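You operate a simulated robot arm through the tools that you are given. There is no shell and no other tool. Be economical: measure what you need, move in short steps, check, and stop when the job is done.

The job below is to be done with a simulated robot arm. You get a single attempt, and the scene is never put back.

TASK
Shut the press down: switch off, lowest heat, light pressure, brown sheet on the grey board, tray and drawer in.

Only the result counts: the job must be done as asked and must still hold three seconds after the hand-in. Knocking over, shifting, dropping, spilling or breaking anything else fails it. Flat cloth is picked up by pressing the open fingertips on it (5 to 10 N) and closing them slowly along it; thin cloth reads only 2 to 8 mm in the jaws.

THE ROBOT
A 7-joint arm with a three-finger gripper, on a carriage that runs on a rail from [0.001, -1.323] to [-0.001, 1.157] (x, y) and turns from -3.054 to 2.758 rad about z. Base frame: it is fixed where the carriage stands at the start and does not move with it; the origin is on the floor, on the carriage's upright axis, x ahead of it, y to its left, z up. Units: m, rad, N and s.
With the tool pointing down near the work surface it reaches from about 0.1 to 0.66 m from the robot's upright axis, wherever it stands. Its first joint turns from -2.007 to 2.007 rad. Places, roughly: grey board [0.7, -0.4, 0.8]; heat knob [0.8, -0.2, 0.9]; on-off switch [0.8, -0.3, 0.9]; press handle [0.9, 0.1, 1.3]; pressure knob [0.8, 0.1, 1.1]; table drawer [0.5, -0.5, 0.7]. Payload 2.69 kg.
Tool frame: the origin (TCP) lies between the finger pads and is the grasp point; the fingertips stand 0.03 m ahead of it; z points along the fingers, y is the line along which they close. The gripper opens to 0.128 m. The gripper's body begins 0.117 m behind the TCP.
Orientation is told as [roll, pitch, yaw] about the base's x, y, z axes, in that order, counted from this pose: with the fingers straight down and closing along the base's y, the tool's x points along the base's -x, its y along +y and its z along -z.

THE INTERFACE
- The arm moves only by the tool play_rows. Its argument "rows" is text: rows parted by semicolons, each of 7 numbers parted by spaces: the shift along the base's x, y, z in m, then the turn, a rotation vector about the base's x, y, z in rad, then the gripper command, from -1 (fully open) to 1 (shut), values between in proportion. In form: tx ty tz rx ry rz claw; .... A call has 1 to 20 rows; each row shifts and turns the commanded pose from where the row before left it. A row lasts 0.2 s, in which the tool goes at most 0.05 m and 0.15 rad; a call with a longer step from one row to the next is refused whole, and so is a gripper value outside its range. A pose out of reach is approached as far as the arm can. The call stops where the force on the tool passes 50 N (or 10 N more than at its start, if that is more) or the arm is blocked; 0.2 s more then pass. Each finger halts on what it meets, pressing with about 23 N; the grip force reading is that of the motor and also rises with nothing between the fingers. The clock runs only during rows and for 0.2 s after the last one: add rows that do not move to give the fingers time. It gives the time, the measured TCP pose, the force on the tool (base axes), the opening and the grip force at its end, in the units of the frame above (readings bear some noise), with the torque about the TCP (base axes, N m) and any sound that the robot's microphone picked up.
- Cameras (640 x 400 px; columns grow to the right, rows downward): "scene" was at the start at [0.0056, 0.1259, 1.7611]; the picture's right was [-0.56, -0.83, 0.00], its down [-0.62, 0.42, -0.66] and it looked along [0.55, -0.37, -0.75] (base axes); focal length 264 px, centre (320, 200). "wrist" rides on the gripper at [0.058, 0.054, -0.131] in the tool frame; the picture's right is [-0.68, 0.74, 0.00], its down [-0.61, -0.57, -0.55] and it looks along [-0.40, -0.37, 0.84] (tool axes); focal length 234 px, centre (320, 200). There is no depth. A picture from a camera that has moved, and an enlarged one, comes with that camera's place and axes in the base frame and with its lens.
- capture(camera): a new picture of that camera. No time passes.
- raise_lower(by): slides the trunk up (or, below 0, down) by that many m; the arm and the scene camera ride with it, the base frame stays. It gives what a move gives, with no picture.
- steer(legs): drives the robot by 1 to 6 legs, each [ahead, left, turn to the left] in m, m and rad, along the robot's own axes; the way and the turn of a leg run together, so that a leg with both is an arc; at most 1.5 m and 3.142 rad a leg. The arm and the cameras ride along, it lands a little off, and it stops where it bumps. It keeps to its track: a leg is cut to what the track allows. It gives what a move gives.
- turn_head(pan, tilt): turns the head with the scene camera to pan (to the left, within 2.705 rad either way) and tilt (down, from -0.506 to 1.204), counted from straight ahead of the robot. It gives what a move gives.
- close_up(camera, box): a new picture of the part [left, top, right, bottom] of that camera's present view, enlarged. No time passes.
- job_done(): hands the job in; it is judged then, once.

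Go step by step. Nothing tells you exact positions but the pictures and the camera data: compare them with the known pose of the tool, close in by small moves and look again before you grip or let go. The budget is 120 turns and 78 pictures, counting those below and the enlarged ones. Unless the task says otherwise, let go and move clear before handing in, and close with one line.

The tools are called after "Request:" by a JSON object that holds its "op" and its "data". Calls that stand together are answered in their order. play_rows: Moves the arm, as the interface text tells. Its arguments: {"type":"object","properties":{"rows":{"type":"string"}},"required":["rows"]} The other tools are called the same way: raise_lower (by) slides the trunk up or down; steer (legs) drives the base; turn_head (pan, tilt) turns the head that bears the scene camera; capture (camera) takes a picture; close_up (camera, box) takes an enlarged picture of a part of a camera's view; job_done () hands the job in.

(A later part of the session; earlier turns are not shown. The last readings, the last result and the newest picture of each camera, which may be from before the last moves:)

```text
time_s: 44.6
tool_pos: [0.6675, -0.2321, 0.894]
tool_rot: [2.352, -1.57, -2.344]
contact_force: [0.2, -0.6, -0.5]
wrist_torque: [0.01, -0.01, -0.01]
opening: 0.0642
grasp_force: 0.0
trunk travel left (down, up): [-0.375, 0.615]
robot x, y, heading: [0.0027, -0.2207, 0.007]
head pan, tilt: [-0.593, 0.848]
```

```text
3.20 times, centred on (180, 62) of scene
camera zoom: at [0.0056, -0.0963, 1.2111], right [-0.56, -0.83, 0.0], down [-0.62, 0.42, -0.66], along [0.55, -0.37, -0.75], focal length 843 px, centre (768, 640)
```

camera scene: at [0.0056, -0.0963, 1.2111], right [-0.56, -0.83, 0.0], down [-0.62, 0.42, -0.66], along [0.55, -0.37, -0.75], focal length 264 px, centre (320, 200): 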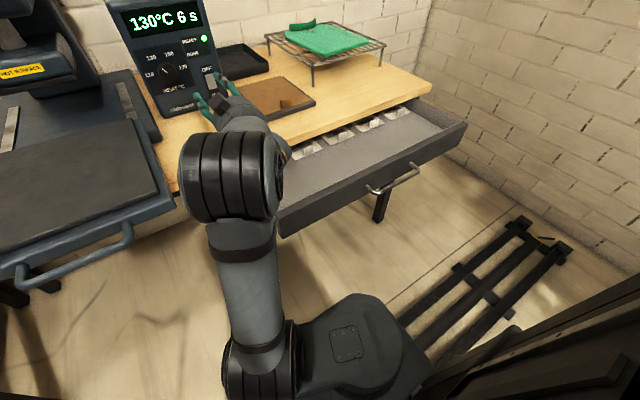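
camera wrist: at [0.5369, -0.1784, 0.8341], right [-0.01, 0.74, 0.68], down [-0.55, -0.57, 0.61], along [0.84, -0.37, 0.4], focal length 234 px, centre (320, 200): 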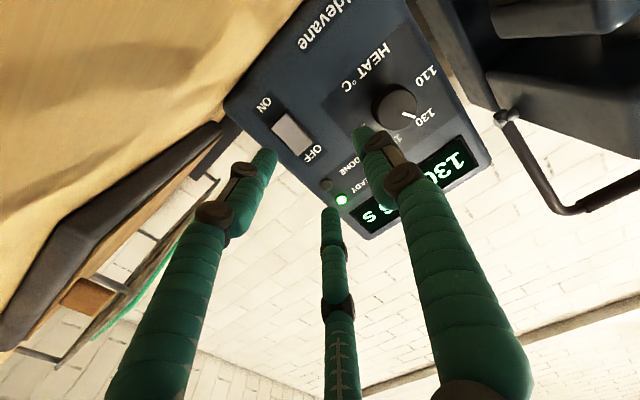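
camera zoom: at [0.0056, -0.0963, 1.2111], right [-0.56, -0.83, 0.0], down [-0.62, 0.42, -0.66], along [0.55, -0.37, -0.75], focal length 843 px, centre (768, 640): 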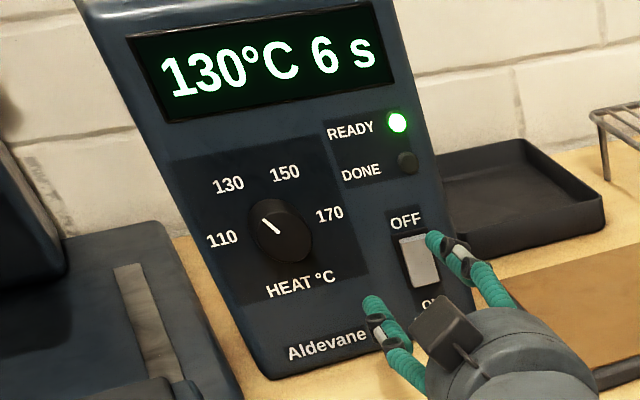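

Switch centre ≈(0.793,-0.255,0.874), OFF half above it; heat knob front ≈(0.782,-0.156,0.929). I will press OFF with the single left fingertip while the other two pass right of the box.

Request:
{"op": "play_rows", "data": {"rows": "0 -0.032 -0.002 0 0 0 0;0 -0.031 -0.002 0 0 0 0;0.025 0 0 0 0 0 0;0.025 0 0 0 0 0 0;0.025 0 0 0 0 0 0;0 0 0 0 0 0 0"}}

Request:
{"op": "capture", "data": {"camera": "wrist"}}

Request:
{"op": "close_up", "data": {"camera": "scene", "box": [150, 20, 310, 145]}}

```text
time_s: 46.0
tool_pos: [0.7431, -0.2968, 0.8893]
tool_rot: [2.074, -1.57, -2.064]
contact_force: [-0.2, -0.5, 0.7]
wrist_torque: [-0.01, -0.03, -0.02]
opening: 0.0639
grasp_force: 0.0
trunk travel left (down, up): [-0.375, 0.615]
robot x, y, heading: [-0.0038, -0.221, 0.004]
head pan, tilt: [-0.593, 0.848]
```

```text
40 pictures are left
camera wrist: at [0.6123, -0.2428, 0.8298], right [-0.01, 0.74, 0.68], down [-0.55, -0.57, 0.61], along [0.84, -0.37, 0.4], focal length 234 px, centre (320, 200)
```

wrist: 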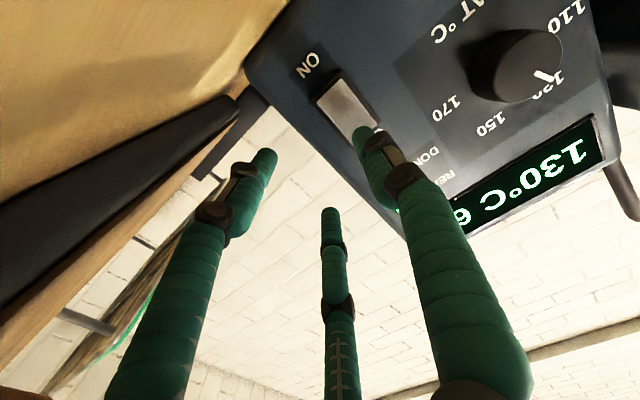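

```text
3.20 times, centred on (230, 82) of scene
camera zoom: at [0.0057, -0.0962, 1.2111], right [-0.56, -0.83, 0.0], down [-0.62, 0.42, -0.66], along [0.55, -0.37, -0.75], focal length 843 px, centre (608, 576)
```

zoom: 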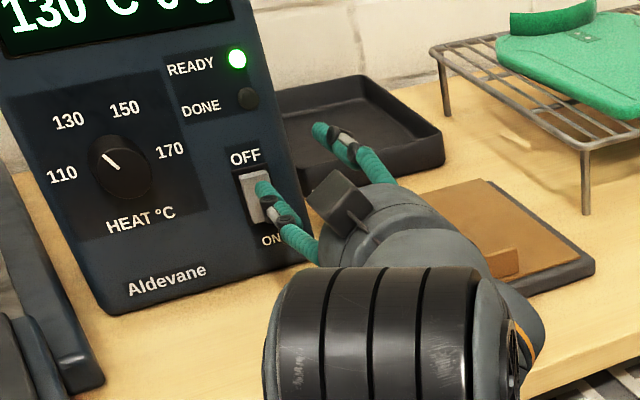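

The single fingertip is lined up on the OFF half. I press forward gently.

Request:
{"op": "play_rows", "data": {"rows": "0.006 0 0 0 0 0 0;0.005 0 0 0 0 0 0;0.004 0 0 0 0 0 0;0.004 0 0 0 0 0 0;0.003 0 0 0 0 0 0;0.003 0 0 0 0 0 0"}}

Request:
{"op": "close_up", "data": {"camera": "scene", "box": [150, 20, 310, 145]}}

```text
time_s: 47.4
tool_pos: [0.7642, -0.2942, 0.8908]
tool_rot: [-2.922, -1.567, 2.93]
contact_force: [-30.5, 3.8, -3.9]
wrist_torque: [-0.43, 0.27, 1.49]
opening: 0.0726
grasp_force: 5.4
trunk travel left (down, up): [-0.375, 0.615]
robot x, y, heading: [0.0025, -0.2241, 0.006]
head pan, tilt: [-0.593, 0.848]
```

```text
3.20 times, centred on (230, 82) of scene
camera zoom: at [0.0019, -0.0955, 1.211], right [-0.56, -0.83, 0.0], down [-0.62, 0.42, -0.66], along [0.55, -0.37, -0.75], focal length 843 px, centre (608, 576)
```

zoom: 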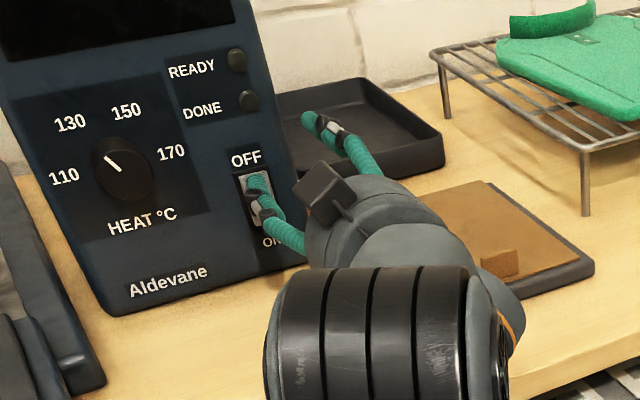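

The display went dark: the press is off. Next I back off and go in front of the heat knob with a wider grip.

Request:
{"op": "play_rows", "data": {"rows": "-0.03 0 0 0 0 0 0;-0.035 0 0 0 0 0 -0.2;0 0.035 0.01 0 0 0 -0.4;0 0.035 0.01 0 0 0 -0.4;0 0.035 0.01 0 0 0 -0.4;0 0.037 0.009 0 0 0 -0.4;0 0 0 0 0 0 -0.4"}}

Request:
{"op": "capture", "data": {"camera": "wrist"}}

Request:
{"op": "close_up", "data": {"camera": "scene", "box": [100, 0, 260, 125]}}

```text
time_s: 49.0
tool_pos: [0.7014, -0.1529, 0.9276]
tool_rot: [2.413, -1.571, -2.408]
contact_force: [-0.6, -0.1, 0.1]
wrist_torque: [0.0, -0.01, -0.03]
opening: 0.0898
grasp_force: 0.1
trunk travel left (down, up): [-0.375, 0.615]
robot x, y, heading: [-0.0001, -0.2212, 0.001]
head pan, tilt: [-0.593, 0.848]
```

```text
37 pictures are left
camera wrist: at [0.5704, -0.0993, 0.8683], right [-0.01, 0.74, 0.68], down [-0.55, -0.57, 0.61], along [0.84, -0.37, 0.4], focal length 234 px, centre (320, 200)
```

wrist: 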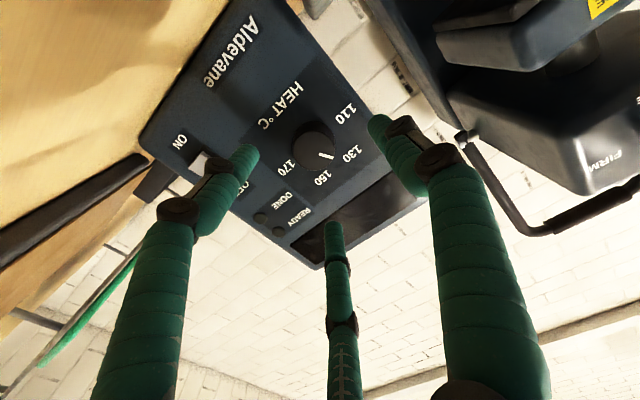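

```text
3.20 times, centred on (180, 62) of scene
camera zoom: at [0.0053, -0.0961, 1.2111], right [-0.56, -0.83, 0.0], down [-0.62, 0.42, -0.66], along [0.55, -0.37, -0.75], focal length 843 px, centre (768, 640)
```

zoom: 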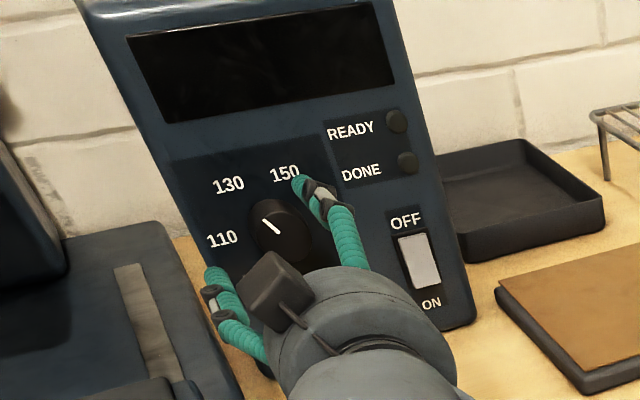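

The knob lies on the tool axis. I advance around it.

Request:
{"op": "play_rows", "data": {"rows": "0.02 0 0 0 0 0 -0.4;0.02 0 0 0 0 0 -0.4;0.012 0 0 0 0 0 -0.4;0.008 0 0 0 0 0 -0.4;0 0 0 0 0 0 -0.4"}}

Request:
{"op": "capture", "data": {"camera": "wrist"}}

```text
time_s: 50.2
tool_pos: [0.7621, -0.1526, 0.9288]
tool_rot: [2.062, -1.57, -2.054]
contact_force: [-0.2, -0.6, -0.4]
wrist_torque: [-0.02, -0.02, 0.05]
opening: 0.0896
grasp_force: 0.1
trunk travel left (down, up): [-0.375, 0.615]
robot x, y, heading: [0.0039, -0.2229, 0.009]
head pan, tilt: [-0.593, 0.848]
```

```text
35 pictures are left
camera wrist: at [0.6312, -0.0996, 0.8687], right [-0.01, 0.74, 0.68], down [-0.55, -0.57, 0.61], along [0.84, -0.37, 0.4], focal length 234 px, centre (320, 200)
```

wrist: 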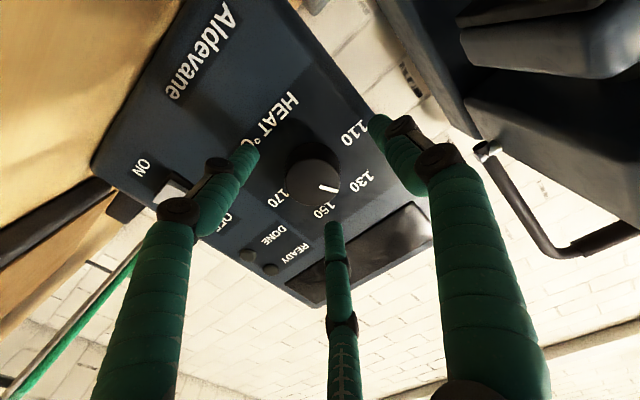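

Centred. I close on the knob.

Request:
{"op": "play_rows", "data": {"rows": "0 0 0 0 0 0 -0.1;0 0 0 0 0 0 0.2;0 0 0 0 0 0 0.4;0 0 0 0 0 0 0.6;0 0 0 0 0 0 0.8;0 0 0 0 0 0 0.8;0 0 0 0 0 0 0.8"}}

Request:
{"op": "capture", "data": {"camera": "wrist"}}

```text
time_s: 51.8
tool_pos: [0.7632, -0.1554, 0.9252]
tool_rot: [0.457, -1.565, -0.451]
contact_force: [-8.2, -7.8, -13.1]
wrist_torque: [0.05, 0.44, -0.41]
opening: 0.0419
grasp_force: 21.7
trunk travel left (down, up): [-0.375, 0.615]
robot x, y, heading: [-0.0026, -0.2202, 0.002]
head pan, tilt: [-0.593, 0.848]
```

```text
34 pictures are left
camera wrist: at [0.6312, -0.1016, 0.8667], right [0.0, 0.73, 0.68], down [-0.54, -0.57, 0.62], along [0.84, -0.37, 0.4], focal length 234 px, centre (320, 200)
```

wrist: 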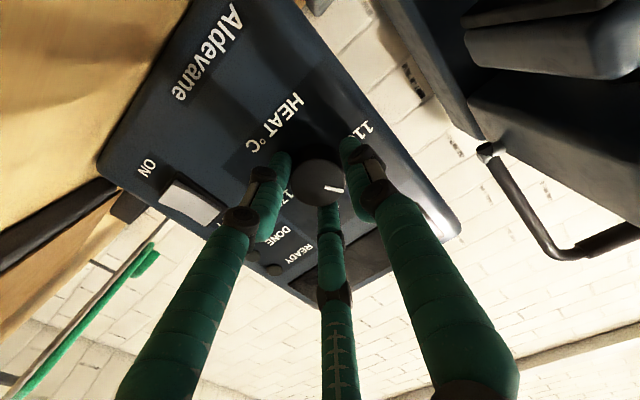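

Gripped (42 mm). I ease the side load and turn counter-clockwise toward 110.

Request:
{"op": "play_rows", "data": {"rows": "0 -0.002 -0.003 0 0 0 0.8;0 0 0 -0.1 0 0 0.8;0 0 0 -0.1 0 0 0.8;0 0 0 -0.1 0 0 0.8;0 0 0 -0.1 0 0 0.8;0 0 0 -0.1 0 0 0.8;0 0 0 -0.1 0 0 0.8;0 0 0 -0.1 0 0 0.8;0 0 0 -0.1 0 0 0.8;0 0 0 -0.1 0 0 0.8;0 0 0 0 0 0 0.8"}}

Request:
{"op": "capture", "data": {"camera": "wrist"}}

Request:
{"op": "close_up", "data": {"camera": "scene", "box": [100, 0, 260, 125]}}

```text
time_s: 54.0
tool_pos: [0.7695, -0.1586, 0.9249]
tool_rot: [-1.567, -0.715, 1.572]
contact_force: [-40.3, 5.0, -16.2]
wrist_torque: [-0.13, -0.5, 0.27]
opening: 0.0411
grasp_force: 39.9
trunk travel left (down, up): [-0.375, 0.615]
robot x, y, heading: [-0.0031, -0.2218, 0.002]
head pan, tilt: [-0.593, 0.848]
stopped in row 10: the force on the tool passed its limit at 150 N (the readings are from after the stop); the commanded pose is now the measured one
```

```text
33 pictures are left
camera wrist: at [0.6389, -0.1664, 0.8458], right [0.0, 0.99, -0.11], down [-0.55, 0.09, 0.83], along [0.84, 0.06, 0.54], focal length 234 px, centre (320, 200)
```

wrist: 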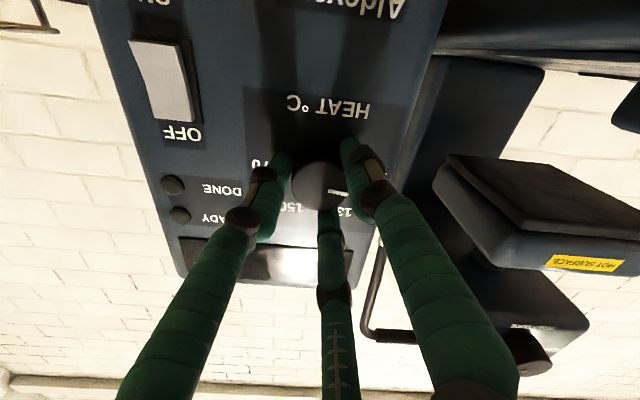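

```text
3.20 times, centred on (180, 62) of scene
camera zoom: at [0.0136, -0.095, 1.2094], right [-0.55, -0.83, 0.01], down [-0.63, 0.41, -0.66], along [0.55, -0.37, -0.75], focal length 843 px, centre (768, 640)
```

zoom: 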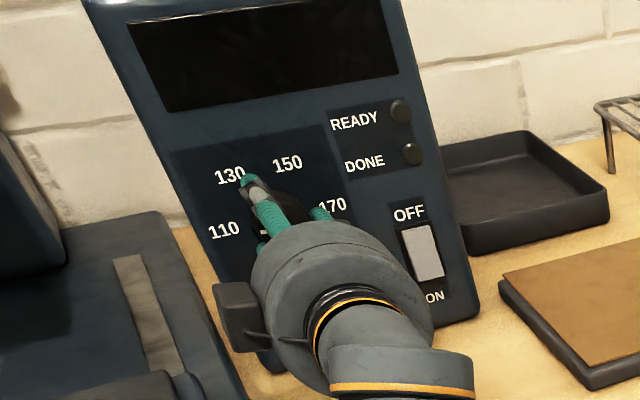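

The pointer now points left at 110, at its stop. I release and back off to check.

Request:
{"op": "play_rows", "data": {"rows": "-0.002 0 0 0 0 0 0.5;0 0 0 0 0 0 0.2;0 0 0 0 0 0 -0.2;0 0 0 0 0 0 -0.2;-0.02 0 0 0 0 0 -0.2;-0.03 0 0 0 0 0 -0.2;-0.03 0 0 0 0 0 -0.2;0 0 0 0 0 0 -0.2"}}

Request:
{"op": "capture", "data": {"camera": "wrist"}}

Request:
{"op": "close_up", "data": {"camera": "scene", "box": [100, 0, 260, 125]}}

```text
time_s: 54.2
tool_pos: [0.77, -0.1573, 0.9254]
tool_rot: [-1.563, -0.716, 1.568]
contact_force: [-34.2, 3.3, -14.3]
wrist_torque: [0.08, -0.84, 0.8]
opening: 0.041
grasp_force: 45.1
trunk travel left (down, up): [-0.375, 0.615]
robot x, y, heading: [-0.0001, -0.2208, 0.007]
head pan, tilt: [-0.593, 0.848]
stopped in row 1: the force on the tool passed its limit at 74 N (the readings are from after the stop); the commanded pose is now the measured one
```

```text
31 pictures are left
camera wrist: at [0.6386, -0.1664, 0.8464], right [0.0, 0.99, -0.11], down [-0.54, 0.09, 0.83], along [0.84, 0.06, 0.54], focal length 234 px, centre (320, 200)
```

wrist: 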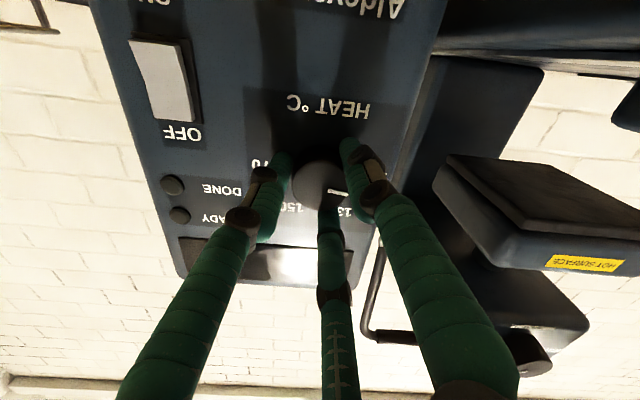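

```text
3.20 times, centred on (180, 62) of scene
camera zoom: at [0.0128, -0.0949, 1.211], right [-0.55, -0.83, 0.0], down [-0.63, 0.41, -0.66], along [0.55, -0.37, -0.75], focal length 843 px, centre (768, 640)
```

zoom: 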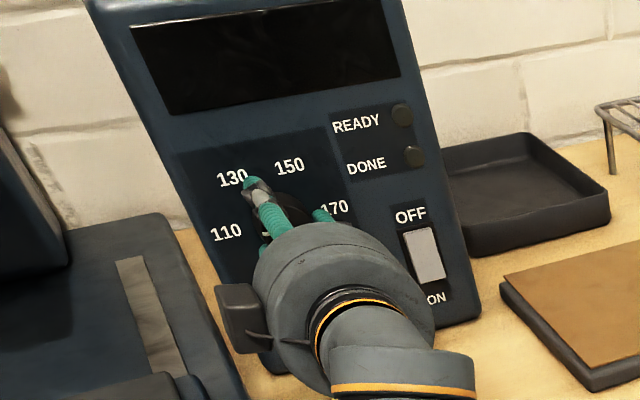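

The grip is jammed with load; I open the fingers without any motion.

Request:
{"op": "play_rows", "data": {"rows": "0 0 0 0 0 0 0.25;0 0 0 0 0 0 0.1;0 0 0 0 0 0 0"}}

```text
time_s: 55.0
tool_pos: [0.7702, -0.1608, 0.9275]
tool_rot: [-1.569, -0.716, 1.568]
contact_force: [0.4, 0.1, 0.5]
wrist_torque: [-0.03, -0.01, 0.01]
opening: 0.0641
grasp_force: 0.1
trunk travel left (down, up): [-0.375, 0.615]
robot x, y, heading: [0.0006, -0.2218, 0.003]
head pan, tilt: [-0.593, 0.848]
```

Free of load. Now back off and check.

Request:
{"op": "play_rows", "data": {"rows": "0 0 0 0 0 0 -0.3;-0.02 0 0 0 0 0 -0.3;-0.03 0 0 0 0 0 -0.3;-0.03 0 0 0 0 0 -0.3;0 0 0 0 0 0 -0.3"}}

Request:
{"op": "capture", "data": {"camera": "wrist"}}

Request:
{"op": "close_up", "data": {"camera": "scene", "box": [100, 0, 260, 125]}}

```text
time_s: 56.5
tool_pos: [0.7253, -0.2393, 0.9499]
tool_rot: [-1.55, -0.718, 1.463]
contact_force: [-0.4, 0.4, 1.2]
wrist_torque: [0.01, 0.02, -0.09]
opening: 0.0833
grasp_force: 0.0
out of reach, approached as far as the arm can: row 3, 4
trunk travel left (down, up): [-0.375, 0.615]
robot x, y, heading: [0.0006, -0.2191, 0.006]
head pan, tilt: [-0.593, 0.848]
stopped in row 5: the arm was blocked; the commanded pose is now the measured one
```

```text
29 pictures are left
camera wrist: at [0.5927, -0.2354, 0.8729], right [0.09, 0.99, -0.11], down [-0.52, 0.14, 0.84], along [0.85, -0.02, 0.53], focal length 234 px, centre (320, 200)
```

wrist: 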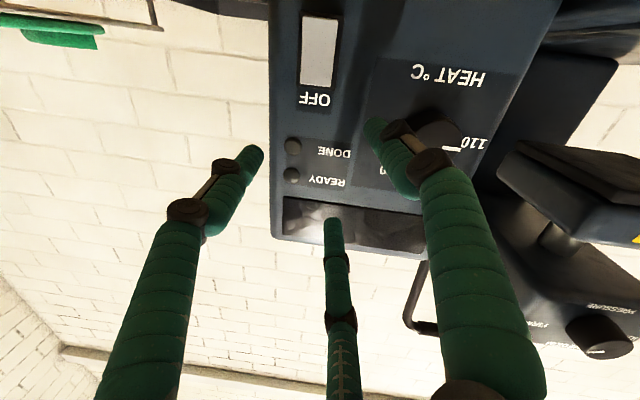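

```text
3.20 times, centred on (180, 62) of scene
camera zoom: at [0.0207, -0.0989, 1.2092], right [-0.55, -0.83, 0.01], down [-0.63, 0.42, -0.65], along [0.54, -0.36, -0.76], focal length 843 px, centre (768, 640)
```

zoom: 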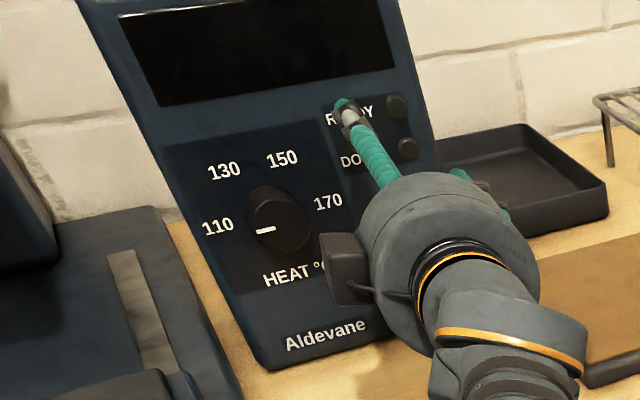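

Heat knob is at 110. I unwind the hand's roll here, then retract.

Request:
{"op": "play_rows", "data": {"rows": "0 0 0 0 0 0.1 -0.3;0 0 0 0.1 0 0 -0.3;0 0 0 0.1 0 0 -0.3;0 0 0 0.1 0 0 -0.3;0 0 0 0.1 0 0 -0.3;0 0 0 0.1 0 0 -0.3;0 0 0 0.1 0 0 -0.3;0 0 0 0.1 0 0 -0.3;0 0 0 0.1 0 0 -0.3;0 0 0 0.06 0 0 -0.3;-0.02 0 0.02 0 0 0 -0.3;-0.02 0 0.02 0 0 0 -0.3;0 0 0 0 0 0 -0.3"}}

Request:
{"op": "capture", "data": {"camera": "scene"}}

```text
time_s: 59.2
tool_pos: [0.6715, -0.2344, 1.0035]
tool_rot: [2.565, -1.559, -2.555]
contact_force: [0.4, -0.5, 0.8]
wrist_torque: [0.0, 0.01, 0.0]
opening: 0.0831
grasp_force: 0.1
trunk travel left (down, up): [-0.375, 0.615]
robot x, y, heading: [0.0023, -0.2228, 0.004]
head pan, tilt: [-0.593, 0.848]
```

```text
27 pictures are left
camera scene: at [0.0048, -0.0959, 1.2111], right [-0.55, -0.83, 0.0], down [-0.62, 0.42, -0.66], along [0.55, -0.37, -0.75], focal length 264 px, centre (320, 200)
```

scene: 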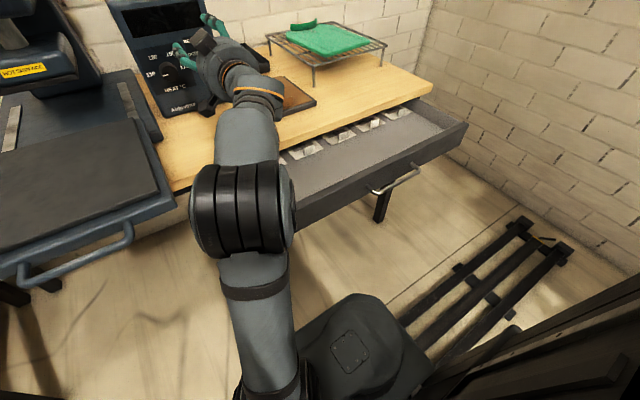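

Next the pressure knob near (0.77, 0.10, 1.10). I raise the trunk and drive left, keeping the hand in front of the press head.

Request:
{"op": "raise_lower", "data": {"by": 0.13}}

Request:
{"op": "play_rows", "data": {"rows": "-0.02 0 0 0 0 0 -0.4;-0.02 0 0 0 0 0 -0.4;-0.02 0 0 0 0 0 -0.4;0 0 0 0 0 0 -0.4"}}

Request:
{"op": "steer", "data": {"legs": [[0, 0.31, 0]]}}

Request:
{"op": "capture", "data": {"camera": "wrist"}}

Request:
{"op": "turn_head", "data": {"pan": 0.0, "tilt": 0.5}}

Request:
{"op": "capture", "data": {"camera": "scene"}}

```text
time_s: 60.8
tool_pos: [0.6735, -0.2341, 1.1332]
tool_rot: [2.613, -1.56, -2.606]
contact_force: [0.3, -0.6, 1.0]
wrist_torque: [0.02, 0.01, -0.02]
opening: 0.0833
grasp_force: 0.0
trunk travel left (down, up): [-0.505, 0.485]
robot x, y, heading: [-0.0002, -0.2181, 0.006]
head pan, tilt: [-0.593, 0.848]
```

```text
time_s: 61.8
tool_pos: [0.6112, -0.2353, 1.1348]
tool_rot: [2.63, -1.56, -2.621]
contact_force: [0.8, -0.6, 1.0]
wrist_torque: [-0.01, 0.0, 0.02]
opening: 0.0898
grasp_force: 0.1
trunk travel left (down, up): [-0.505, 0.485]
robot x, y, heading: [-0.0017, -0.2213, 0.006]
head pan, tilt: [-0.593, 0.848]
```

```text
time_s: 63.9
tool_pos: [0.6118, 0.0705, 1.135]
tool_rot: [2.638, -1.559, -2.639]
contact_force: [0.1, 0.8, 0.7]
wrist_torque: [0.0, 0.01, -0.02]
opening: 0.0897
grasp_force: 0.1
trunk travel left (down, up): [-0.505, 0.485]
robot x, y, heading: [-0.0027, 0.0864, 0.0]
head pan, tilt: [-0.593, 0.848]
```

```text
26 pictures are left
camera wrist: at [0.4811, 0.1241, 1.0743], right [-0.01, 0.73, 0.68], down [-0.55, -0.57, 0.61], along [0.83, -0.37, 0.41], focal length 234 px, centre (320, 200)
```

wrist: 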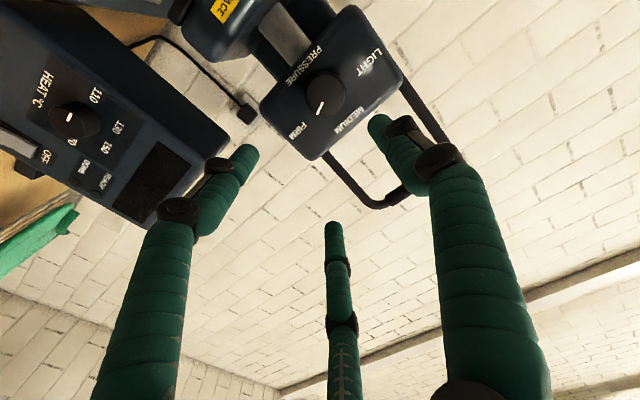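

```text
time_s: 64.9
tool_pos: [0.6123, 0.0695, 1.1338]
tool_rot: [2.61, -1.56, -2.61]
contact_force: [0.2, 0.0, -0.6]
wrist_torque: [-0.02, 0.02, -0.01]
opening: 0.0892
grasp_force: 0.1
trunk travel left (down, up): [-0.505, 0.485]
robot x, y, heading: [-0.0069, 0.0851, -0.004]
head pan, tilt: [0.0, 0.499]
```

```text
25 pictures are left
camera scene: at [0.0318, 0.2566, 1.3709], right [0.0, -1.0, 0.0], down [-0.48, 0.0, -0.88], along [0.88, 0.0, -0.48], focal length 264 px, centre (320, 200)
```

scene: 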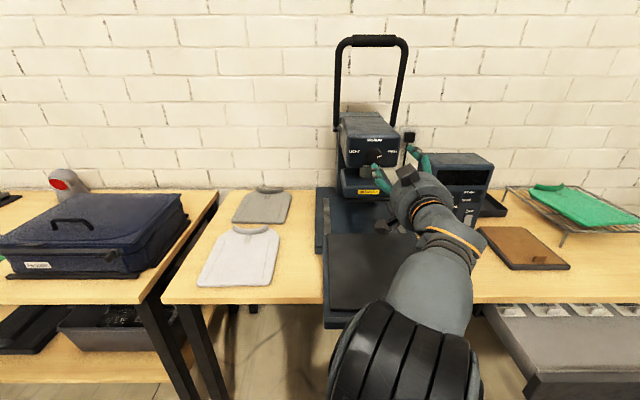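

Good head-on view; I enlarge the press head in both cameras.

Request:
{"op": "close_up", "data": {"camera": "scene", "box": [330, 110, 430, 200]}}

Request:
{"op": "close_up", "data": {"camera": "wrist", "box": [240, 10, 430, 160]}}

```text
4.44 times, centred on (380, 155) of scene
camera zoom: at [0.0318, 0.2566, 1.3709], right [0.0, -1.0, 0.0], down [-0.48, 0.0, -0.88], along [0.88, 0.0, -0.48], focal length 1171 px, centre (53, 400)
```

zoom: 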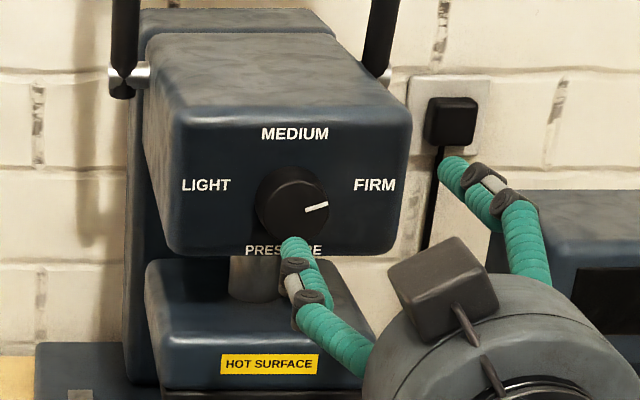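

```text
2.67 times, centred on (335, 85) of wrist
camera zoom: at [0.4811, 0.1238, 1.0744], right [-0.01, 0.73, 0.68], down [-0.55, -0.57, 0.61], along [0.83, -0.37, 0.41], focal length 624 px, centre (280, 507)
```

zoom: 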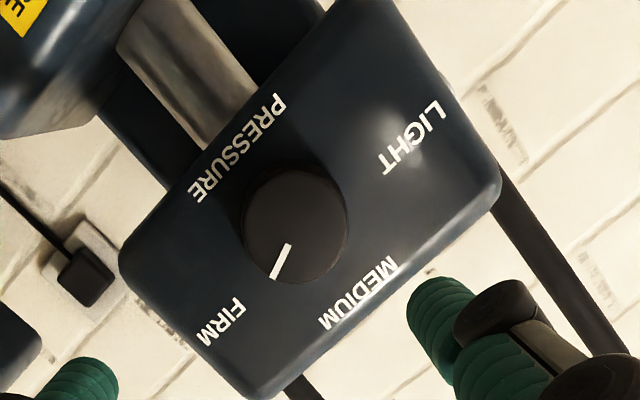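

Knob front ≈(0.764, 0.097, 1.115), pointer at FIRM; it must turn about 155° counter-clockwise. I pre-roll the hand clockwise and line up in front of it.

Request:
{"op": "play_rows", "data": {"rows": "0.01 0.006 -0.004 0.11 0 0 -0.4;0.01 0.006 -0.004 0.11 0 0 -0.4;0.01 0.006 -0.004 0.11 0 0 -0.4;0.01 0.006 -0.004 0.11 0 0 -0.4;0.01 0.004 -0.003 0.11 0 0 -0.4;0 0 0 0.11 0 0 -0.4;0 0 0 0.11 0 0 -0.4;0 0 0 0.11 0 0 -0.4;0 0 0 0.11 0 0 -0.4;0 0 0 0.11 0 0 -0.4;0 0 0 0 0 0 -0.4"}}

Request:
{"op": "capture", "data": {"camera": "wrist"}}

```text
time_s: 67.3
tool_pos: [0.6622, 0.0972, 1.1155]
tool_rot: [1.578, -0.465, -1.582]
contact_force: [0.3, 0.3, -0.1]
wrist_torque: [-0.02, -0.01, -0.01]
opening: 0.0898
grasp_force: 0.1
trunk travel left (down, up): [-0.505, 0.485]
robot x, y, heading: [-0.0, 0.0878, -0.003]
head pan, tilt: [0.0, 0.499]
```

```text
22 pictures are left
camera wrist: at [0.5315, 0.1754, 1.1359], right [-0.01, -0.28, 0.96], down [-0.55, -0.8, -0.23], along [0.83, -0.53, -0.15], focal length 234 px, centre (320, 200)
```

wrist: 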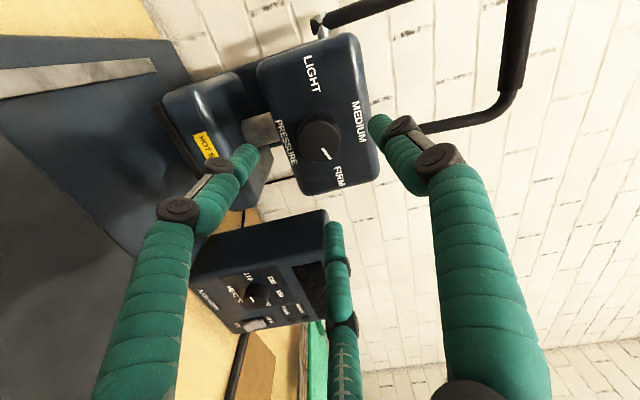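

Aligned precisely. I roll a bit more, narrow the opening slightly, and advance around the knob.

Request:
{"op": "play_rows", "data": {"rows": "0 0 0 0.1 0 0 -0.2;0 0 0 0.1 0 0 -0.2;0 0 0 0.1 0 0 -0.2;0.02 0 0 0.1 0 0 -0.2;0.02 0 0 0 0 0 -0.2;0.02 0 0 0 0 0 -0.2;0.014 0 0 0 0 0 -0.2;0.008 0 0 0 0 0 -0.2;0 0 0 0 0 0 -0.2"}}

Request:
{"op": "capture", "data": {"camera": "wrist"}}

```text
time_s: 69.3
tool_pos: [0.7443, 0.0965, 1.1152]
tool_rot: [1.573, -0.064, -1.58]
contact_force: [-0.9, 0.3, -0.1]
wrist_torque: [-0.01, -0.01, 0.01]
opening: 0.0768
grasp_force: 0.1
trunk travel left (down, up): [-0.505, 0.485]
robot x, y, heading: [-0.0032, 0.0881, -0.003]
head pan, tilt: [0.0, 0.499]
```

```text
21 pictures are left
camera wrist: at [0.6134, 0.1603, 1.1646], right [-0.01, -0.63, 0.78], down [-0.55, -0.65, -0.53], along [0.83, -0.44, -0.34], focal length 234 px, centre (320, 200)
```

wrist: 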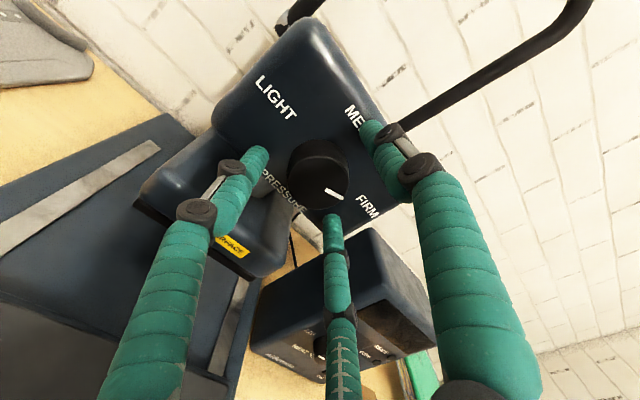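

Centred; I close on the knob.

Request:
{"op": "play_rows", "data": {"rows": "0 0 0 0 0 0 0.1;0 0 0 0 0 0 0.3;0 0 0 0 0 0 0.5;0 0 0 0 0 0 0.7;0 0 0 0 0 0 0.7;0 0 0 0 0 0 0.7"}}

```text
time_s: 70.7
tool_pos: [0.7432, 0.098, 1.1148]
tool_rot: [1.572, -0.067, -1.579]
contact_force: [-4.2, 4.0, -4.1]
wrist_torque: [-0.03, 0.12, 0.14]
opening: 0.0442
grasp_force: 44.3
trunk travel left (down, up): [-0.505, 0.485]
robot x, y, heading: [-0.0005, 0.0887, -0.006]
head pan, tilt: [0.0, 0.499]
```

Gripped at 44 mm with little side load. I turn counter-clockwise in steps.

Request:
{"op": "play_rows", "data": {"rows": "0 0 0 -0.1 0 0 0.6;0 0 0 -0.1 0 0 0.6;0 0 0 -0.1 0 0 0.6;0 0 0 -0.1 0 0 0.6;0 0 0 -0.1 0 0 0.6;0 0 0 -0.1 0 0 0.6;0 0 0 -0.1 0 0 0.6;0 0 0 -0.1 0 0 0.6;0 0 0 -0.1 0 0 0.6;0 0 0 -0.1 0 0 0.6;0 0 0 -0.1 0 0 0.6;0 0 0 -0.1 0 0 0.6;0 0 0 -0.1 0 0 0.6;0 0 0 -0.1 0 0 0.6;0 0 0 -0.1 0 0 0.6;0 0 0 -0.1 0 0 0.6;0 0 0 -0.1 0 0 0.6;0 0 0 -0.1 0 0 0.6;0 0 0 -0.1 0 0 0.6;0 0 0 -0.1 0 0 0.6"}}

Request:
{"op": "capture", "data": {"camera": "wrist"}}

```text
time_s: 74.9
tool_pos: [0.7441, 0.0969, 1.1158]
tool_rot: [-1.586, -1.074, 1.59]
contact_force: [-5.9, -0.5, -8.7]
wrist_torque: [-0.01, 0.01, -0.18]
opening: 0.0438
grasp_force: 45.7
trunk travel left (down, up): [-0.505, 0.485]
robot x, y, heading: [0.0019, 0.0862, 0.003]
head pan, tilt: [0.0, 0.499]
```

```text
20 pictures are left
camera wrist: at [0.6133, 0.1165, 1.0362], right [-0.01, 0.97, 0.24], down [-0.55, -0.21, 0.81], along [0.83, -0.13, 0.54], focal length 234 px, centre (320, 200)
```

wrist: 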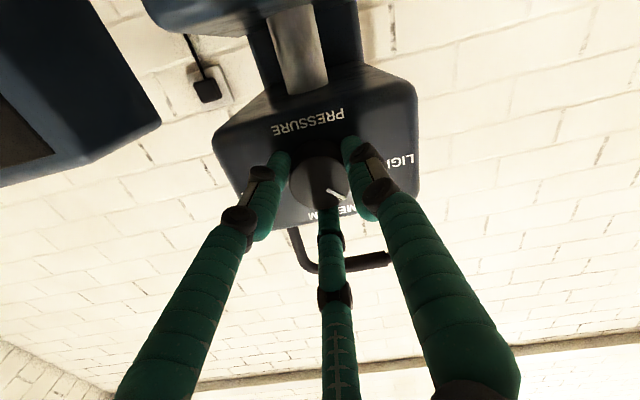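

Pointer is between MEDIUM and LIGHT. I continue.

Request:
{"op": "play_rows", "data": {"rows": "0 0 0 -0.1 0 0 0.6;0 0 0 -0.1 0 0 0.6;0 0 0 -0.1 0 0 0.6;0 0 0 -0.1 0 0 0.6;0 0 0 -0.1 0 0 0.6;0 0 0 -0.05 0 0 0.6;0 0 0 0 0 0 0.6"}}

Request:
{"op": "capture", "data": {"camera": "wrist"}}

```text
time_s: 76.5
tool_pos: [0.7446, 0.0963, 1.1145]
tool_rot: [-1.573, -0.526, 1.584]
contact_force: [-2.6, 1.5, -6.7]
wrist_torque: [0.8, 0.06, 0.11]
opening: 0.0441
grasp_force: 45.1
trunk travel left (down, up): [-0.505, 0.485]
robot x, y, heading: [-0.003, 0.0874, 0.0]
head pan, tilt: [0.0, 0.499]
```

```text
19 pictures are left
camera wrist: at [0.6132, 0.0728, 1.038], right [-0.01, 0.95, -0.3], down [-0.55, 0.24, 0.8], along [0.83, 0.17, 0.53], focal length 234 px, centre (320, 200)
```

wrist: 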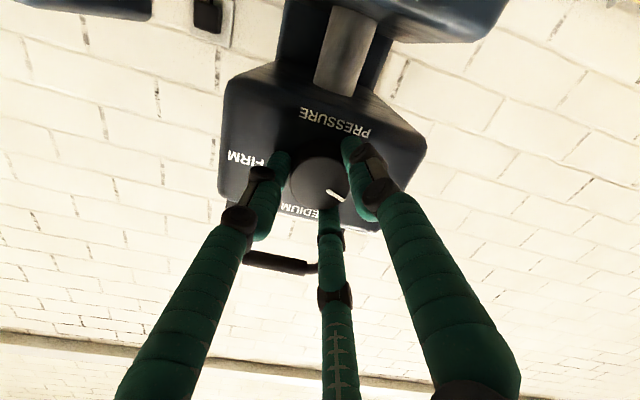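

Torque rose to the stop and the pointer sits at LIGHT. I open, unroll in place, then back off and verify.

Request:
{"op": "play_rows", "data": {"rows": "0 0 0 0 0 0 0.2;0 0 0 0 0 0 0;0 0 0 0 0 0 -0.3;0 0 0 0 0 0 -0.3;-0.005 0 0 0.1 0 0 -0.3;-0.005 0 0 0.1 0 0 -0.3;-0.005 0 0 0.1 0 0 -0.3;-0.005 0 0 0.1 0 0 -0.3;-0.01 0 0 0.1 0 0 -0.3;-0.02 0 0 0.1 0 0 -0.3;-0.02 0 0 0.1 0 0 -0.3;-0.02 0 0 0.1 0 0 -0.3;-0.02 0 0 0.1 0 0 -0.3;0 0 0 0.1 0 0 -0.3;0 0 0 0 0 0 -0.3"}}

Request:
{"op": "capture", "data": {"camera": "scene"}}

Request:
{"op": "close_up", "data": {"camera": "scene", "box": [330, 110, 430, 200]}}

```text
time_s: 79.7
tool_pos: [0.6333, 0.0987, 1.1144]
tool_rot: [-1.799, -1.526, 1.803]
contact_force: [0.1, 0.3, 0.3]
wrist_torque: [0.04, -0.01, 0.01]
opening: 0.0834
grasp_force: 0.0
trunk travel left (down, up): [-0.505, 0.485]
robot x, y, heading: [0.0002, 0.088, 0.0]
head pan, tilt: [0.0, 0.499]
```

```text
18 pictures are left
camera scene: at [0.0324, 0.2565, 1.3687], right [0.0, -1.0, 0.0], down [-0.48, 0.0, -0.88], along [0.88, 0.0, -0.48], focal length 264 px, centre (320, 200)
```

scene: 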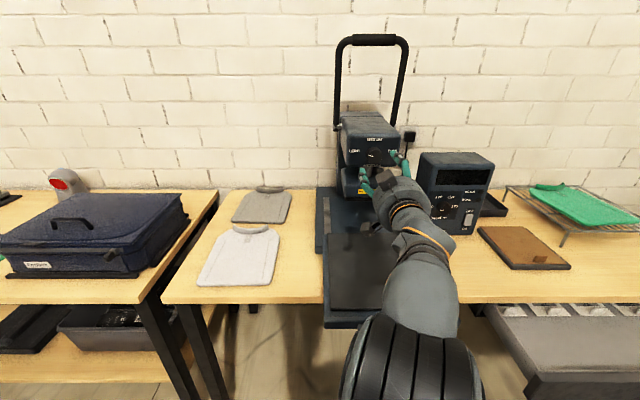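

```text
4.44 times, centred on (380, 155) of scene
camera zoom: at [0.0324, 0.2565, 1.3687], right [0.0, -1.0, 0.0], down [-0.48, 0.0, -0.88], along [0.88, 0.0, -0.48], focal length 1171 px, centre (53, 400)
```

zoom: 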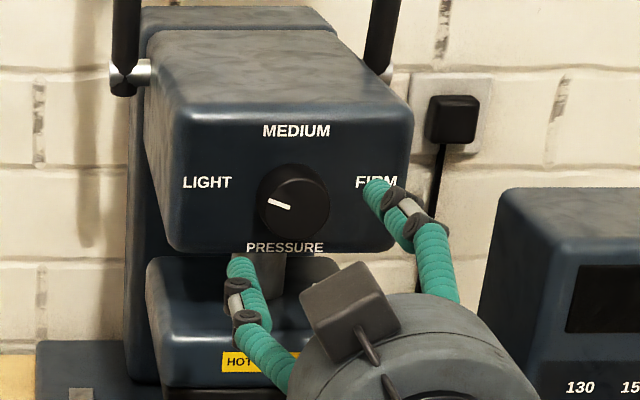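

LIGHT is set. Now I bring the hand back and point it down for pushing the tray, moving clear of the press.

Request:
{"op": "play_rows", "data": {"rows": "-0.015 0 0.01 0 0.1428 0 -0.3;-0.015 0 0.01 0 0.1428 0 -0.3;-0.015 0 0.01 0 0.1428 0 0;-0.015 0 0.01 0 0.1428 0 0.5;-0.015 0 0.01 0 0.1428 0 1;-0.015 0 0.01 0 0.1428 0 1;-0.015 0 0.01 0 0.1428 0 1;-0.015 0 0.01 0 0.1428 0 1;-0.015 0 0.01 0 0.1428 0 1;-0.015 0 0.01 0 0.1428 0 1;-0.015 0 0.01 0 0.1428 0 1;0 0 0 0 0 0 1"}}

Request:
{"op": "turn_head", "data": {"pan": -0.2, "tilt": 0.95}}

Request:
{"op": "capture", "data": {"camera": "scene"}}

```text
time_s: 82.3
tool_pos: [0.4005, 0.0856, 1.0826]
tool_rot: [-0.033, -0.223, 0.066]
contact_force: [-0.2, 1.0, 0.7]
wrist_torque: [-0.06, -0.01, -0.02]
opening: 0.0023
grasp_force: 23.2
out of reach, approached as far as the arm can: row 7, 8, 9, 10, 11
trunk travel left (down, up): [-0.505, 0.485]
robot x, y, heading: [-0.0024, 0.0881, -0.001]
head pan, tilt: [0.0, 0.499]
```

```text
time_s: 83.2
tool_pos: [0.4019, 0.0828, 1.0821]
tool_rot: [-0.032, -0.223, 0.065]
contact_force: [0.3, -0.1, 0.4]
wrist_torque: [-0.02, -0.02, -0.01]
opening: 0.0021
grasp_force: 23.1
trunk travel left (down, up): [-0.505, 0.485]
robot x, y, heading: [-0.0019, 0.0897, 0.002]
head pan, tilt: [-0.201, 0.949]
```

```text
16 pictures are left
camera scene: at [0.0122, 0.2422, 1.3335], right [-0.2, -0.98, 0.0], down [-0.8, 0.16, -0.58], along [0.57, -0.12, -0.81], focal length 264 px, centre (320, 200)
```

scene: 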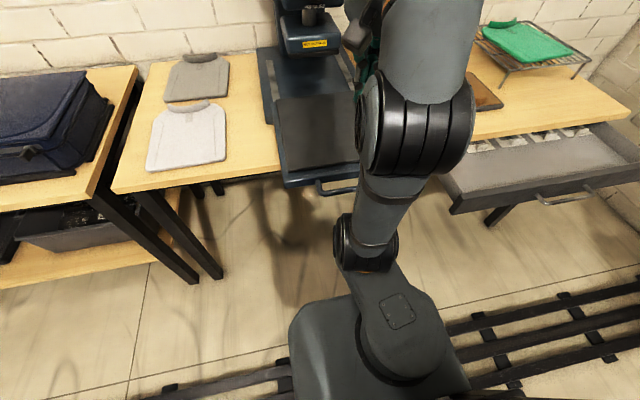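

The elbow is in the way at this trunk height; I raise the trunk 0.3 m and straighten the hand downward.

Request:
{"op": "raise_lower", "data": {"by": 0.3}}

Request:
{"op": "play_rows", "data": {"rows": "-0.02 0 -0.04 0 0 0 1;-0.02 0 -0.04 0 0 0 1;-0.02 0 -0.04 0 0 0 1;-0.02 -0.005 -0.04 0 0 0 1;-0.02 -0.005 -0.04 0 0 0 1;0 -0.005 -0.04 0 0 0 1;0 0 -0.04 0 0 0 1;0 0 0 0 0 0 1"}}

Request:
{"op": "capture", "data": {"camera": "scene"}}

```text
time_s: 86.2
tool_pos: [0.4017, 0.0834, 1.3811]
tool_rot: [-0.031, -0.222, 0.066]
contact_force: [0.6, -0.2, 0.0]
wrist_torque: [0.02, -0.01, -0.02]
opening: 0.0021
grasp_force: 23.4
trunk travel left (down, up): [-0.805, 0.185]
robot x, y, heading: [0.0015, 0.084, -0.002]
head pan, tilt: [-0.201, 0.949]
```

```text
time_s: 88.0
tool_pos: [0.3014, 0.0689, 1.1031]
tool_rot: [-0.031, -0.226, 0.064]
contact_force: [-0.6, -0.2, -0.1]
wrist_torque: [-0.02, 0.01, -0.01]
opening: 0.0021
grasp_force: 23.3
trunk travel left (down, up): [-0.805, 0.185]
robot x, y, heading: [0.0017, 0.0875, -0.004]
head pan, tilt: [-0.201, 0.949]
```

```text
15 pictures are left
camera scene: at [0.0119, 0.2426, 1.6334], right [-0.2, -0.98, 0.0], down [-0.8, 0.16, -0.58], along [0.57, -0.12, -0.81], focal length 264 px, centre (320, 200)
```

scene: 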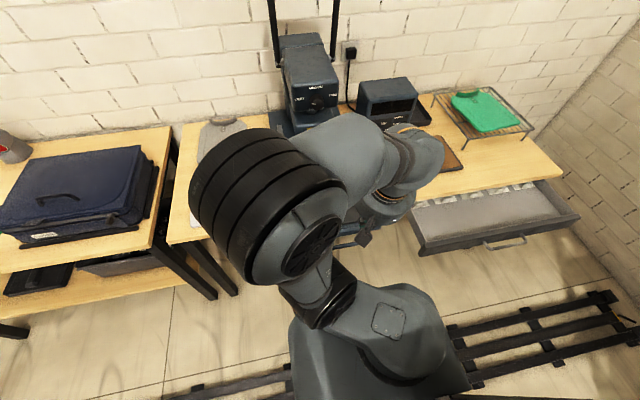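

The hand is above and in front of the tray handle (bar ≈ x 0.36, y 0.04–0.16, z≈0.85). I straighten the hand, centre on y≈0.098 and descend in front of the bar.

Request:
{"op": "play_rows", "data": {"rows": "0 0.01 0 0.01 0.112 -0.032 1;0 0.01 0 0.01 0.112 -0.032 1;0 0.01 -0.03 0 0 0 1;0 0 -0.03 0 0 0 1;0 0 0 0 0 0 1"}}

Request:
{"op": "capture", "data": {"camera": "wrist"}}

```text
time_s: 89.2
tool_pos: [0.3021, 0.0993, 1.0443]
tool_rot: [-0.003, 0.0, -0.003]
contact_force: [-0.2, -1.3, -0.3]
wrist_torque: [-0.03, -0.02, -0.03]
opening: 0.0022
grasp_force: 23.1
trunk travel left (down, up): [-0.805, 0.185]
robot x, y, heading: [-0.0015, 0.0866, -0.004]
head pan, tilt: [-0.201, 0.949]
```

```text
14 pictures are left
camera wrist: at [0.243, 0.1534, 1.174], right [0.68, 0.74, 0.0], down [0.61, -0.56, 0.55], along [0.4, -0.37, -0.83], focal length 234 px, centre (320, 200)
```

wrist: 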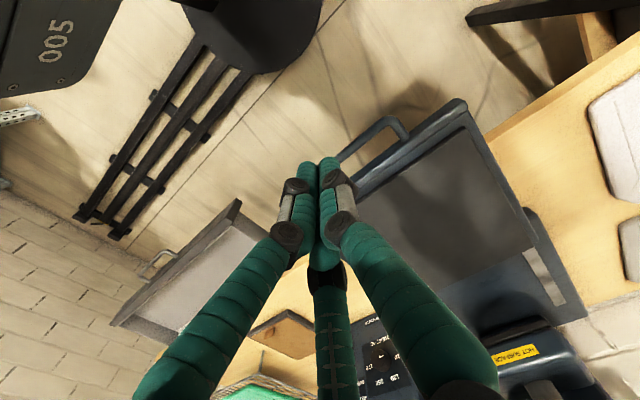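

The bar is at x≈0.365, confirmed. I descend with clearance and then push forward gently.

Request:
{"op": "play_rows", "data": {"rows": "0 0 -0.04 0 0 0 1;0 0 -0.04 0 0 0 1;0 0 -0.04 0 0 0 1;0 0 -0.04 0 0 0 1;0 0 -0.02 0 0 0 1;0 0 0 0 0 0 1"}}

Request:
{"op": "play_rows", "data": {"rows": "0.01 0 0 0 0 0 1;0.01 0 0 0 0 0 1;0.01 0 0 0 0 0 1;0.01 0 0 0 0 0 1;0.01 0 0 0 0 0 1;0.01 0 0 0 0 0 1;0.01 0 0 0 0 0 1;0.01 0 0 0 0 0 1"}}

Request:
{"op": "capture", "data": {"camera": "wrist"}}

```text
time_s: 90.6
tool_pos: [0.3029, 0.0979, 0.8631]
tool_rot: [-0.004, -0.002, -0.001]
contact_force: [-0.2, 0.4, 0.5]
wrist_torque: [-0.04, -0.02, -0.02]
opening: 0.0021
grasp_force: 23.2
trunk travel left (down, up): [-0.805, 0.185]
robot x, y, heading: [0.0, 0.0826, 0.001]
head pan, tilt: [-0.201, 0.949]
```

```text
time_s: 92.4
tool_pos: [0.3819, 0.0981, 0.8631]
tool_rot: [-0.003, -0.001, -0.002]
contact_force: [0.3, -0.4, -0.2]
wrist_torque: [0.01, -0.01, 0.05]
opening: 0.0021
grasp_force: 22.9
trunk travel left (down, up): [-0.805, 0.185]
robot x, y, heading: [-0.0004, 0.0906, -0.003]
head pan, tilt: [-0.201, 0.949]
```

```text
13 pictures are left
camera wrist: at [0.3241, 0.1536, 0.9935], right [0.68, 0.74, 0.0], down [0.61, -0.56, 0.55], along [0.4, -0.37, -0.83], focal length 234 px, centre (320, 200)
```

wrist: 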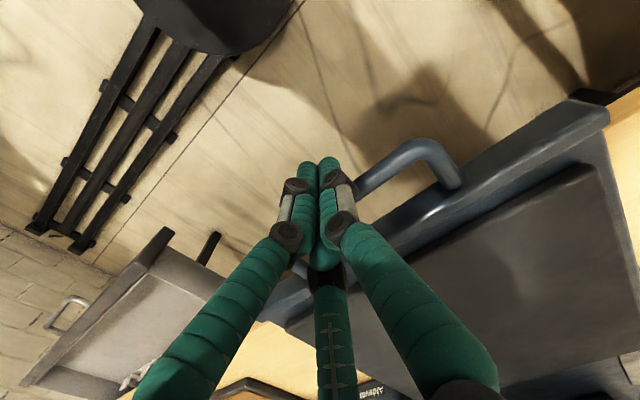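

The bar is moving with the hand almost without resistance. I keep pushing until it stops.

Request:
{"op": "play_rows", "data": {"rows": "0.01 0 0 0 0 0 1;0.01 0 0 0 0 0 1;0.01 0 0 0 0 0 1;0.01 0 0 0 0 0 1;0.01 0 0 0 0 0 1;0.01 0 0 0 0 0 1;0.01 0 0 0 0 0 1;0.01 0 0 0 0 0 1;0.01 0 0 0 0 0 1;0.01 0 0 0 0 0 1;0.01 0 0 0 0 0 1;0.01 0 0 0 0 0 1"}}

Request:
{"op": "capture", "data": {"camera": "wrist"}}

```text
time_s: 95.0
tool_pos: [0.502, 0.0975, 0.8612]
tool_rot: [-0.005, -0.001, 0.001]
contact_force: [-1.0, 0.2, 0.0]
wrist_torque: [-0.03, 0.04, 0.02]
opening: 0.0023
grasp_force: 23.4
trunk travel left (down, up): [-0.805, 0.185]
robot x, y, heading: [-0.0008, 0.0894, -0.0]
head pan, tilt: [-0.201, 0.949]
```

```text
12 pictures are left
camera wrist: at [0.4443, 0.1531, 0.992], right [0.68, 0.74, 0.0], down [0.61, -0.56, 0.55], along [0.41, -0.37, -0.83], focal length 234 px, centre (320, 200)
```

wrist: 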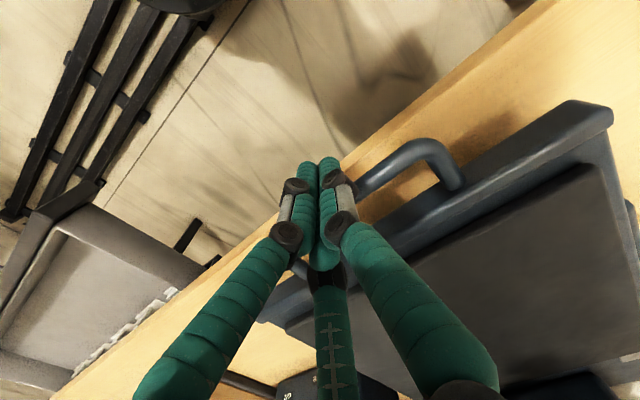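

Tray slides well. Continue until it meets its stop.

Request:
{"op": "play_rows", "data": {"rows": "0.01 0 0 0 0 0 1;0.01 0 0 0 0 0 1;0.01 0 0 0 0 0 1;0.01 0 0 0 0 0 1;0.01 0 0 0 0 0 1;0.01 0 0 0 0 0 1;0.01 0 0 0 0 0 1;0.01 0 0 0 0 0 1;0.01 0 0 0 0 0 1;0.01 0 0 0 0 0 1;0.01 0 0 0 0 0 1;0.01 0 0 0 0 0 1"}}

Request:
{"op": "capture", "data": {"camera": "wrist"}}

```text
time_s: 97.6
tool_pos: [0.6223, 0.0977, 0.8623]
tool_rot: [-0.003, -0.002, 0.001]
contact_force: [0.5, 0.6, 0.3]
wrist_torque: [-0.01, 0.0, -0.01]
opening: 0.0021
grasp_force: 22.8
trunk travel left (down, up): [-0.805, 0.185]
robot x, y, heading: [-0.0006, 0.0857, 0.0]
head pan, tilt: [-0.201, 0.949]
```

```text
11 pictures are left
camera wrist: at [0.5639, 0.1529, 0.9928], right [0.68, 0.74, 0.0], down [0.61, -0.56, 0.55], along [0.41, -0.37, -0.83], focal length 234 px, centre (320, 200)
```

wrist: 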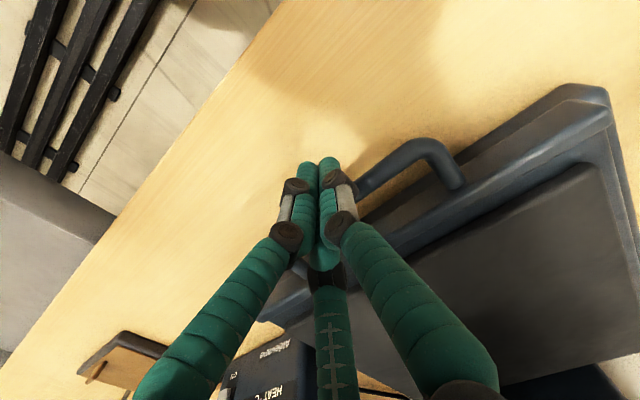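

The tray front is almost flush with the press base. A few more smaller steps until the stop is felt.

Request:
{"op": "play_rows", "data": {"rows": "0.005 0 0 0 0 0 1;0.005 0 0 0 0 0 1;0.005 0 0 0 0 0 1;0.005 0 0 0 0 0 1;0.005 0 0 0 0 0 1;0.005 0 0 0 0 0 1;0 0 0 0 0 0 1"}}

Request:
{"op": "capture", "data": {"camera": "wrist"}}

```text
time_s: 99.0
tool_pos: [0.6331, 0.0994, 0.8582]
tool_rot: [0.001, 0.047, -0.017]
contact_force: [-17.8, -1.6, 3.4]
wrist_torque: [0.23, 0.04, -0.12]
opening: 0.0022
grasp_force: 23.2
trunk travel left (down, up): [-0.805, 0.185]
robot x, y, heading: [-0.0006, 0.088, 0.001]
head pan, tilt: [-0.201, 0.949]
stopped in row 6: the force on the tool passed its limit at 52 N (the readings are from after the stop); the commanded pose is now the measured one
```

```text
10 pictures are left
camera wrist: at [0.5813, 0.1541, 0.9908], right [0.69, 0.73, -0.03], down [0.63, -0.58, 0.52], along [0.36, -0.38, -0.85], focal length 234 px, centre (320, 200)
```

wrist: 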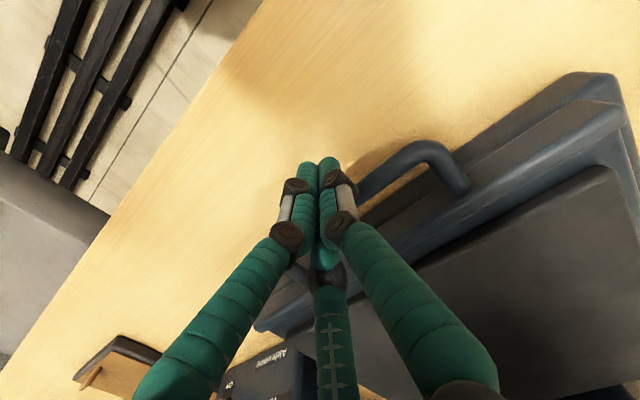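

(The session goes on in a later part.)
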